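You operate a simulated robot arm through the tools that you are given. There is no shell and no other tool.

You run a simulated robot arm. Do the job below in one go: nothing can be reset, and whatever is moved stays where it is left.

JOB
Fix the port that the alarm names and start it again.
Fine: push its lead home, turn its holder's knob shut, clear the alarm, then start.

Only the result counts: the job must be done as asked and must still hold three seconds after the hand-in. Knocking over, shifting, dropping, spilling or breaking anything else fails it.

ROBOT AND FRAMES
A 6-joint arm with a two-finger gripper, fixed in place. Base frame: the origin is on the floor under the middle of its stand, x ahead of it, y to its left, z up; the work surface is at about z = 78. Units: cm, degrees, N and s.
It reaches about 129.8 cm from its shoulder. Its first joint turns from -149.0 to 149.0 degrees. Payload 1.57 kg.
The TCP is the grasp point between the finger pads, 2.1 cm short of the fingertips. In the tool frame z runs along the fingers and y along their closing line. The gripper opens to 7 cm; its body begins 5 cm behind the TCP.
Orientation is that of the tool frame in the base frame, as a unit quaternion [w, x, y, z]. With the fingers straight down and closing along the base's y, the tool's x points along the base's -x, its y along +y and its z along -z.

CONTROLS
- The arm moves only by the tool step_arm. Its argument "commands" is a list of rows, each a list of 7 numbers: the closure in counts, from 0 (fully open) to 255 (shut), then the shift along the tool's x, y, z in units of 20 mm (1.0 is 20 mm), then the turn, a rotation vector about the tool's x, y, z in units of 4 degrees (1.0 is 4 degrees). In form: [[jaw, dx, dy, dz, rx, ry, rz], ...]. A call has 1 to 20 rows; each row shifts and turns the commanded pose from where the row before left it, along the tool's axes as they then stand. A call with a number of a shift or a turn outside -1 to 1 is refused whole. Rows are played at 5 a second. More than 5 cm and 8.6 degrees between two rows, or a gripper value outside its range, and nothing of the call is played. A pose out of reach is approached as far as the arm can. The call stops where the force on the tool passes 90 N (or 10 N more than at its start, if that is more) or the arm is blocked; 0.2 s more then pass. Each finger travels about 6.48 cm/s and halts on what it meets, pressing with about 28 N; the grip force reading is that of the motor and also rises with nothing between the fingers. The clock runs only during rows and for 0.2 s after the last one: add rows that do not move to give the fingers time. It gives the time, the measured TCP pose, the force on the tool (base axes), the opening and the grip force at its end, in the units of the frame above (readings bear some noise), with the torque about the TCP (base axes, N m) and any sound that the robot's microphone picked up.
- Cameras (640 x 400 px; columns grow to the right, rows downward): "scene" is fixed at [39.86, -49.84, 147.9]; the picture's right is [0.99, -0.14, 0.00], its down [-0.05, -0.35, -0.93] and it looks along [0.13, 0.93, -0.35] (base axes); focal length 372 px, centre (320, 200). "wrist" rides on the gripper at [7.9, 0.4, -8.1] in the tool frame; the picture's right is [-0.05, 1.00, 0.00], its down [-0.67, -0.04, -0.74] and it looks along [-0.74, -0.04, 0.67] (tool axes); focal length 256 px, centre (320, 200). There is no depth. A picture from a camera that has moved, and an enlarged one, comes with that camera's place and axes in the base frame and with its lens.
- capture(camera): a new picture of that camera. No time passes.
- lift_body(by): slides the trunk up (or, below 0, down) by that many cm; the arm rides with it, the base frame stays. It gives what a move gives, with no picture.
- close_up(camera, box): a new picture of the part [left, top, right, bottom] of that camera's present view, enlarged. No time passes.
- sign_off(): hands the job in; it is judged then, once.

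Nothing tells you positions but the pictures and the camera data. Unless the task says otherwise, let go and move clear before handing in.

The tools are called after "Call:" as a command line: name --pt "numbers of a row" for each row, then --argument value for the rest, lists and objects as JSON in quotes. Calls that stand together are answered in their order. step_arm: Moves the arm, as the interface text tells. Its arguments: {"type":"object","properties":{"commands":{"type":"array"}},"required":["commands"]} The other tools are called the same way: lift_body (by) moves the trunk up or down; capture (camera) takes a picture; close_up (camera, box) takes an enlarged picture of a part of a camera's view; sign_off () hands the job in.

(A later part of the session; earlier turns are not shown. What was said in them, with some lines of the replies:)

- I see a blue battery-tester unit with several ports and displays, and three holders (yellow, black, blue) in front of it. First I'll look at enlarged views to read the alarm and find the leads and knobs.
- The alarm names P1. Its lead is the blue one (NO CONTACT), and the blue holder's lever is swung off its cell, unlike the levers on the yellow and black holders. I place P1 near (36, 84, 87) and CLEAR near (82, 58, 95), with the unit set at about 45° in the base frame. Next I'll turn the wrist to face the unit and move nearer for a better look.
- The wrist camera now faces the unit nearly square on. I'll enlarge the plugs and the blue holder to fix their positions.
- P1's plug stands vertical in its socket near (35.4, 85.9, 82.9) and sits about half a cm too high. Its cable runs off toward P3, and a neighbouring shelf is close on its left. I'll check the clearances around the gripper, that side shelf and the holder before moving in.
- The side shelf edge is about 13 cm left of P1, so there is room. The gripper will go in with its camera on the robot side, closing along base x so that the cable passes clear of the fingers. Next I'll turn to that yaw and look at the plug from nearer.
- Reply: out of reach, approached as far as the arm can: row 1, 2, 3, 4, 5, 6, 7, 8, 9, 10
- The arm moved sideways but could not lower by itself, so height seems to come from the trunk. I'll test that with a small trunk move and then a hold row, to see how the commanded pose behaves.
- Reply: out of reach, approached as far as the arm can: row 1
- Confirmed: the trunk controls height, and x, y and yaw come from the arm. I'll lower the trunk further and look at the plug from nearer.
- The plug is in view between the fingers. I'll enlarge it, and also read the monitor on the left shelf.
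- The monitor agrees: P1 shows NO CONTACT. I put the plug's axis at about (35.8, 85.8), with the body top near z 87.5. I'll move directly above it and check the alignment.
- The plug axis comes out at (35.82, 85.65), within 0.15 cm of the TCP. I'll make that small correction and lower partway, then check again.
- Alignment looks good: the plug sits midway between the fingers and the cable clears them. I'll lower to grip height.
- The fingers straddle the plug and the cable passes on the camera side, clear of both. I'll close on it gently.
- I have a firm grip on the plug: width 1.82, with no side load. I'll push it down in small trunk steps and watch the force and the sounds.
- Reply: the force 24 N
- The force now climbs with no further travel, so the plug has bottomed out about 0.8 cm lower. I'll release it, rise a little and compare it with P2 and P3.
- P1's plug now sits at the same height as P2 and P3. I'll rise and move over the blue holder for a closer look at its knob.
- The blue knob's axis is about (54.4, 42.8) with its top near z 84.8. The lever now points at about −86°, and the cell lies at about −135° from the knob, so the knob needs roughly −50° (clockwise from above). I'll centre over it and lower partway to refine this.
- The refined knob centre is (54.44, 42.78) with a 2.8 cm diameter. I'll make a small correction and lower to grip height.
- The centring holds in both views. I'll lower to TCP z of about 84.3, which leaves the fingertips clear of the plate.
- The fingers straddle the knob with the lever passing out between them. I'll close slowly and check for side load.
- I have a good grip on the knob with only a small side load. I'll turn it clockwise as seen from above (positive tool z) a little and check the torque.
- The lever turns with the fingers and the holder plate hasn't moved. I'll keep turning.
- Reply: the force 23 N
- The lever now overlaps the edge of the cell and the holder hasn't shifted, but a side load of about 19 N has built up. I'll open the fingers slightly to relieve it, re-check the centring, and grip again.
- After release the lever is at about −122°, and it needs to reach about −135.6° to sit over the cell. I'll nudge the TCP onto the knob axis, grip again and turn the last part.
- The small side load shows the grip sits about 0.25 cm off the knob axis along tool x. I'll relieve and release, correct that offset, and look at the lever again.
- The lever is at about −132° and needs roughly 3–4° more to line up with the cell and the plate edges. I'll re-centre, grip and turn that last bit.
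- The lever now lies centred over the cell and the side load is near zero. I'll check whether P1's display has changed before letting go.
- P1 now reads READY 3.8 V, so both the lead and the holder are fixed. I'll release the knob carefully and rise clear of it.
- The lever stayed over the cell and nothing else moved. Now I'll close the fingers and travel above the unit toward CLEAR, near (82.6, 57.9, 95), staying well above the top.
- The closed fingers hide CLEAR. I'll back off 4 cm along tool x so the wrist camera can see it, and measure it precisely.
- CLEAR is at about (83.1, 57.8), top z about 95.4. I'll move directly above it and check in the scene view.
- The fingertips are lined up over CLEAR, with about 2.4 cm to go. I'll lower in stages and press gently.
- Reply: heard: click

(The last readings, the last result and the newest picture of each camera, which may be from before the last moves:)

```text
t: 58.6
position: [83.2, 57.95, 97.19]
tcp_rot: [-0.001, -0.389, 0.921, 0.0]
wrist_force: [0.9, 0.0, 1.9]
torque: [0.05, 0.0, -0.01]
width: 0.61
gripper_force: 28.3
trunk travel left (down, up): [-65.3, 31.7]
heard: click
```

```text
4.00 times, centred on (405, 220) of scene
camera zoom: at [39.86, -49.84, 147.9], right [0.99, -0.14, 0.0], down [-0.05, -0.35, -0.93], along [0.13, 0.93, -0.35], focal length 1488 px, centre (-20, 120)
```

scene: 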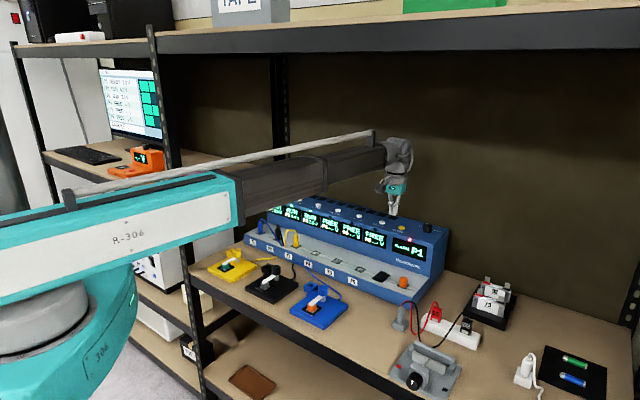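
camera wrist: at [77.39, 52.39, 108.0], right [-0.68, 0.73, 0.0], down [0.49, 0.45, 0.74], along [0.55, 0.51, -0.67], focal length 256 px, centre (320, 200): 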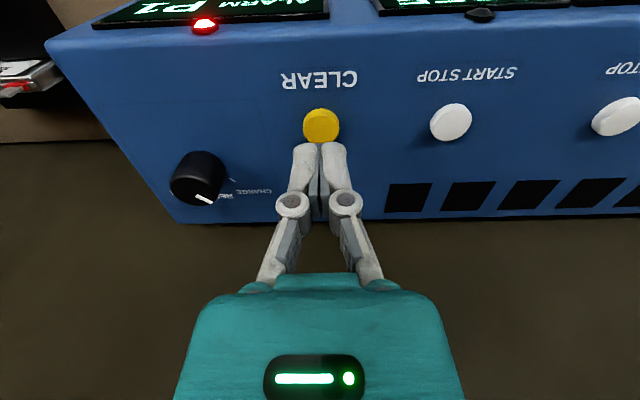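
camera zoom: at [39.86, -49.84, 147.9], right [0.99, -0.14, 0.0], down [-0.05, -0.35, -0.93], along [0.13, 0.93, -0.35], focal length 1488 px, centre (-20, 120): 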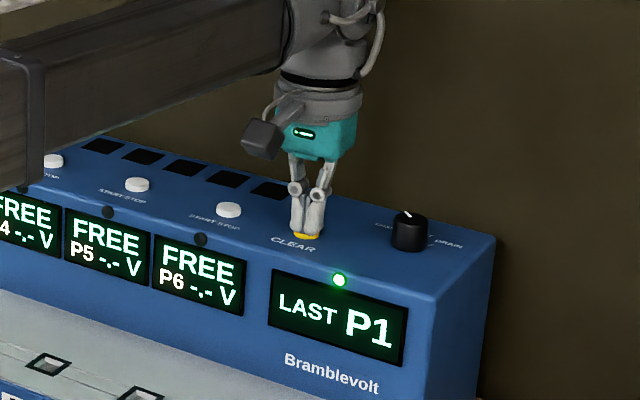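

CLEAR clicked, and the panel now shows LAST P1 with a green light, so the alarm is cleared. I'll rise straight up and travel along the unit toward P1's START STOP button, stopping short so I can measure it.

Call:
lift_body --by 7

Call:
step_arm --pt "255 -0.02 0.97 0 0 0 0" --pt "255 -0.02 0.97 0 0 0 0" --pt "255 -0.02 0.97 0 0 0 0" --pt "255 -0.02 0.97 0 0 0 0" --pt "255 -0.02 0.97 0 0 0 0" --pt "255 -0.02 0.97 0 0 0 0" --pt "255 -0.02 0.97 0 0 0 0" --pt "255 -0.02 0.97 0 0 0 0" --pt "255 -0.02 0.97 0 0 0 0" --pt "255 -0.02 0.97 0 0 0 0" --pt "255 -0.02 0.97 0 0 0 0" --pt "255 -0.02 0.97 0 0 0 0" --pt "255 -0.02 0.97 0 0 0 0" --pt "255 -0.02 0.97 0 0 0 0" --pt "255 -0.02 0.97 0 0 0 0" --pt "255 -0.02 0.97 0 0 0 0" --pt "255 -0.02 0.97 0 0 0 0" --pt "255 -0.02 0.97 0 0 0 0" --pt "255 -0.02 0.97 0 0 0 0" --pt "255 -0.02 0.97 0 0 0 0"

Call:
step_arm --pt "255 -0.02 0.97 0 0 0 0" --pt "255 -0.02 0.97 0 0 0 0" --pt "255 -0.02 0.97 0 0 0 0" --pt "255 -0.02 0.97 0 0 0 0" --pt "255 0 0 0 0 0 0"

Call:
capture --camera "wrist"

Call:
capture --camera "scene"

```text
t: 59.7
position: [83.26, 57.88, 104.2]
tcp_rot: [0.0, -0.39, 0.921, 0.0]
wrist_force: [0.4, 0.6, -0.4]
torque: [0.02, -0.02, -0.02]
width: 0.0
gripper_force: 28.6
trunk travel left (down, up): [-72.3, 24.7]
```

```text
t: 63.9
position: [55.85, 85.63, 104.19]
tcp_rot: [0.0, -0.389, 0.921, 0.0]
wrist_force: [0.4, 0.3, 0.1]
torque: [0.01, 0.02, -0.01]
width: 0.0
gripper_force: 28.5
trunk travel left (down, up): [-72.3, 24.7]
```

```text
t: 65.1
position: [50.36, 91.04, 104.12]
tcp_rot: [0.001, -0.389, 0.921, 0.0]
wrist_force: [-0.4, 0.2, -0.6]
torque: [-0.02, 0.03, -0.04]
width: 0.01
gripper_force: 28.4
trunk travel left (down, up): [-72.3, 24.7]
```

```text
taken
camera wrist: at [44.53, 85.54, 112.33], right [-0.68, 0.73, 0.0], down [0.49, 0.45, 0.74], along [0.55, 0.51, -0.67], focal length 256 px, centre (320, 200)
```

wrist: 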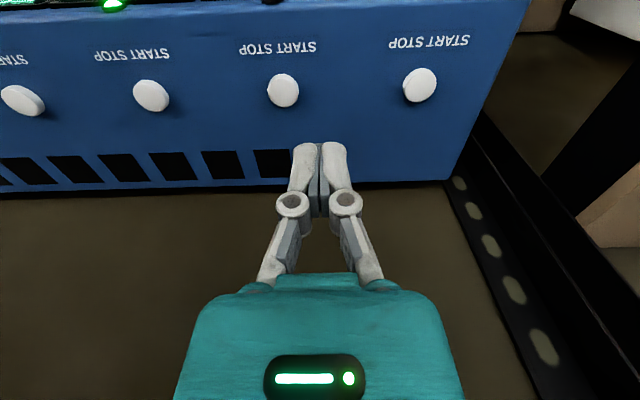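

```text
taken
```

scene: 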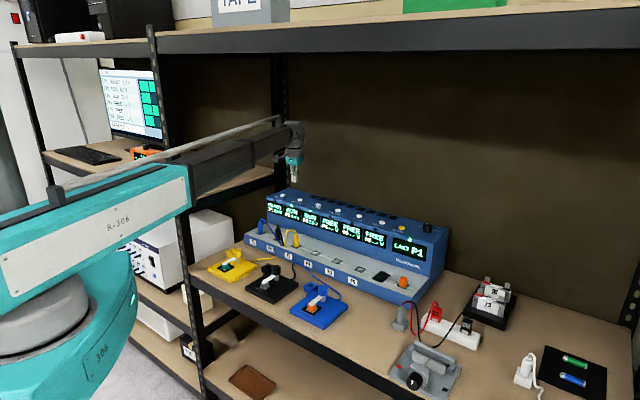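

The rightmost START STOP in this view, at the unit's left end, is P1's. I place it at about (45.6, 95.7). I'll move above it, lower partway and check.

Call:
step_arm --pt "255 0 0.835 0 0 0 0" --pt "255 0 0.835 0 0 0 0" --pt "255 0 0.835 0 0 0 0" --pt "255 0 0.835 0 0 0 0" --pt "255 0 0 0 0 0 0"

Call:
lift_body --by -4.4

Call:
capture --camera "wrist"

Call:
close_up --camera "scene" --box '[230, 130, 340, 240]'

```text
t: 66.3
position: [45.58, 95.8, 104.16]
tcp_rot: [0.0, -0.389, 0.921, 0.0]
wrist_force: [-0.3, 0.3, 1.1]
torque: [-0.03, 0.01, 0.0]
width: 0.01
gripper_force: 28.4
trunk travel left (down, up): [-72.3, 24.7]
```

```text
t: 67.2
position: [45.5, 95.65, 99.82]
tcp_rot: [-0.001, -0.389, 0.921, 0.0]
wrist_force: [0.1, -0.3, 0.6]
torque: [0.01, 0.01, -0.03]
width: 0.01
gripper_force: 28.3
trunk travel left (down, up): [-67.9, 29.1]
```

```text
taken
camera wrist: at [39.8, 90.17, 107.95], right [-0.68, 0.73, 0.0], down [0.49, 0.45, 0.74], along [0.55, 0.51, -0.67], focal length 256 px, centre (320, 200)
```

wrist: 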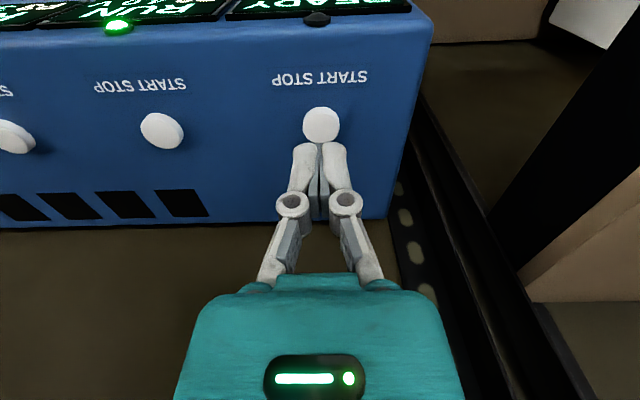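

```text
3.64 times, centred on (285, 185) of scene
camera zoom: at [39.86, -49.84, 147.9], right [0.99, -0.14, 0.0], down [-0.05, -0.35, -0.93], along [0.13, 0.93, -0.35], focal length 1353 px, centre (447, 254)
```

zoom: 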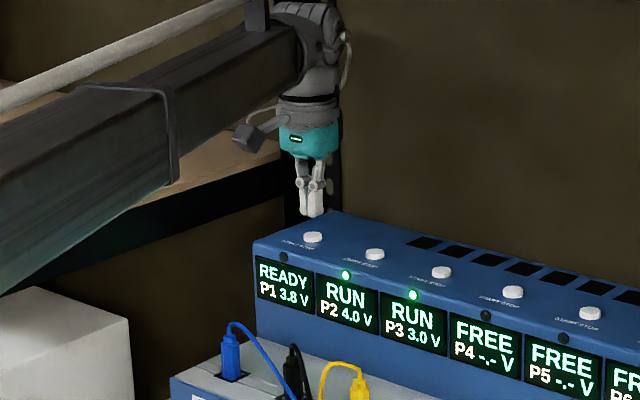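

The alignment matches the one that worked for CLEAR. I'll lower and press until I hear a single click.

Call:
lift_body --by -2.3

Call:
lift_body --by -0.2

Call:
close_up --camera "scene" --box '[230, 130, 340, 240]'

```text
t: 67.9
position: [45.53, 95.69, 97.47]
tcp_rot: [0.0, -0.39, 0.921, 0.001]
wrist_force: [-0.5, 0.2, -0.4]
torque: [0.03, -0.03, -0.01]
width: 0.02
gripper_force: 28.5
trunk travel left (down, up): [-65.6, 31.4]
```

```text
t: 68.4
position: [45.65, 95.64, 97.24]
tcp_rot: [0.0, -0.389, 0.921, 0.0]
wrist_force: [-1.1, 0.6, 1.3]
torque: [0.03, 0.04, 0.03]
width: 0.59
gripper_force: 28.0
trunk travel left (down, up): [-65.4, 31.6]
```

```text
3.64 times, centred on (285, 185) of scene
camera zoom: at [39.86, -49.84, 147.9], right [0.99, -0.14, 0.0], down [-0.05, -0.35, -0.93], along [0.13, 0.93, -0.35], focal length 1353 px, centre (447, 254)
```

zoom: 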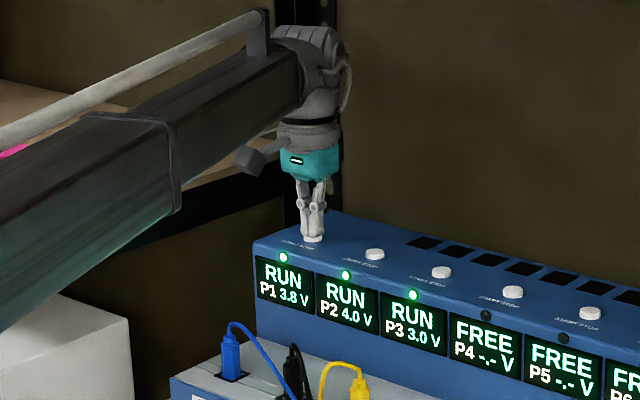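

P1 now shows RUN 3.8 V with its green light on. I'll lift straight up and confirm that it stays running.

Call:
lift_body --by 9

Call:
close_up --camera "scene" --box '[240, 180, 450, 310]'

Call:
close_up --camera "scene" --box '[90, 60, 190, 180]'

```text
t: 69.6
position: [45.7, 95.73, 106.28]
tcp_rot: [0.0, -0.389, 0.921, 0.001]
wrist_force: [0.2, 0.3, 0.6]
torque: [0.01, 0.03, 0.0]
width: 0.02
gripper_force: 29.0
trunk travel left (down, up): [-74.4, 22.6]
```

```text
3.05 times, centred on (345, 245) of scene
camera zoom: at [39.86, -49.84, 147.9], right [0.99, -0.14, 0.0], down [-0.05, -0.35, -0.93], along [0.13, 0.93, -0.35], focal length 1134 px, centre (244, 63)
```

zoom: 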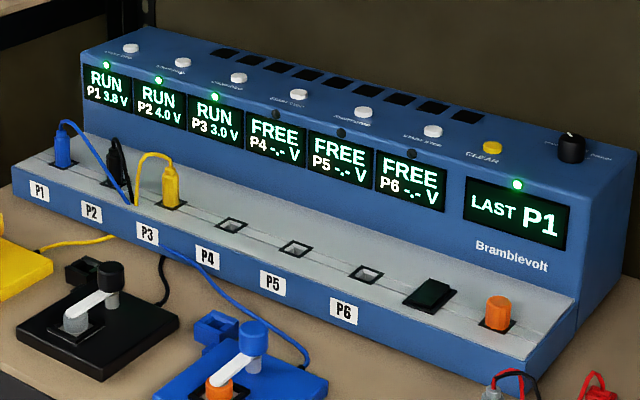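

```text
3.33 times, centred on (140, 120) of scene
camera zoom: at [39.86, -49.84, 147.9], right [0.99, -0.14, 0.0], down [-0.05, -0.35, -0.93], along [0.13, 0.93, -0.35], focal length 1240 px, centre (920, 467)
```

zoom: 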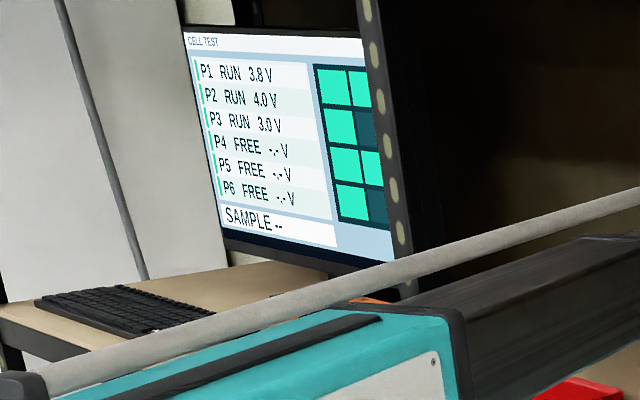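

P1 is in RUN on both the unit and the monitor, and the alarm is cleared. I'll move the arm clear, let some time pass, and confirm that everything holds.

Call:
step_arm --pt "255 0.9 0 0 0 0 0" --pt "255 0.9 0 0 0 0 0" --pt "255 0.9 0 0 0 0 0" --pt "255 0.9 0 0 0 0 0" --pt "255 0.9 0 0 0 0 0" --pt "255 0.9 0 0 0 0 0" --pt "255 0.9 0 0 0 0 0" --pt "255 0.9 0 0 0 0 0" --pt "255 0.9 0 0 0 0 0" --pt "255 0.9 0 0 0 0 0" --pt "200 0 0 0 0 0 0" --pt "100 0 0 0 0 0 0" --pt "0 0 0 0 0 0 0" --pt "0 0 0 0 0 0 0" --pt "0 0 0 0 0 0 0" --pt "0 0 0 0 0 0 0" --pt "0 0 0 0 0 0 0" --pt "0 0 0 0 0 0 0" --pt "0 0 0 0 0 0 0" --pt "0 0 0 0 0 0 0"

Call:
capture --camera "scene"

Call:
close_up --camera "scene" --box '[190, 180, 450, 340]'

```text
t: 73.8
position: [33.11, 82.72, 106.26]
tcp_rot: [0.0, -0.389, 0.921, -0.001]
wrist_force: [0.3, -0.6, 0.9]
torque: [0.01, -0.02, -0.03]
width: 7.04
gripper_force: 0.0
trunk travel left (down, up): [-74.4, 22.6]
```

```text
taken
```

scene: 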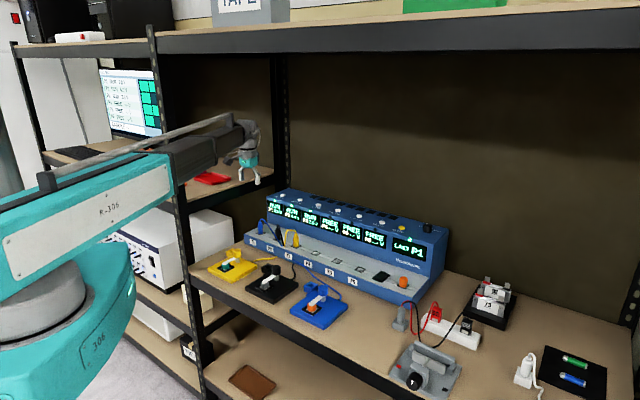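

```text
2.46 times, centred on (320, 260) of scene
camera zoom: at [39.86, -49.84, 147.9], right [0.99, -0.14, 0.0], down [-0.05, -0.35, -0.93], along [0.13, 0.93, -0.35], focal length 916 px, centre (320, 52)
```

zoom: 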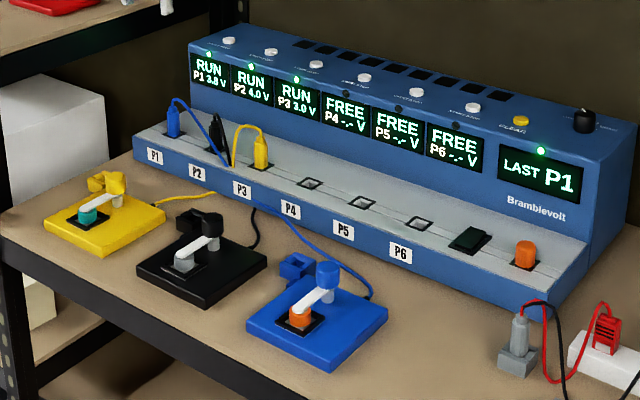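

P1 has held RUN 3.8 V for more than four seconds. The alarm is cleared (LAST P1, green light), the lead is home, the blue holder is shut, nothing else has moved, and the arm is clear with its gripper open. I'm handing the job in.

Call:
sign_off

```text
The job is handed in.
```

P1, the port named by the alarm, is fixed and running again, and I've handed the job in. In the last pictures P1 showed RUN 3.8 V with its green light on, more than four seconds after I started it.

- **Lead:** I pushed P1's blue plug down about 0.8 cm until it stopped. It now sits level with the P2 and P3 plugs.
- **Holder:** I turned the blue holder's knob until its lever lay centred over the cell. P1 then changed from NO CONTACT to READY.
- **Alarm:** I pressed CLEAR. The panel changed from ALARM P1 to LAST P1 with a green light.
- **Start:** I pressed P1's START STOP once. The port went to RUN on the unit and on the monitor.

While I turned the knob, the side load on the gripper reached about 19 N, so I let go, re-centred and gripped again. The pictures before and after show the holder in the same place, and I saw nothing else moved. The arm is clear of the unit with its gripper open.
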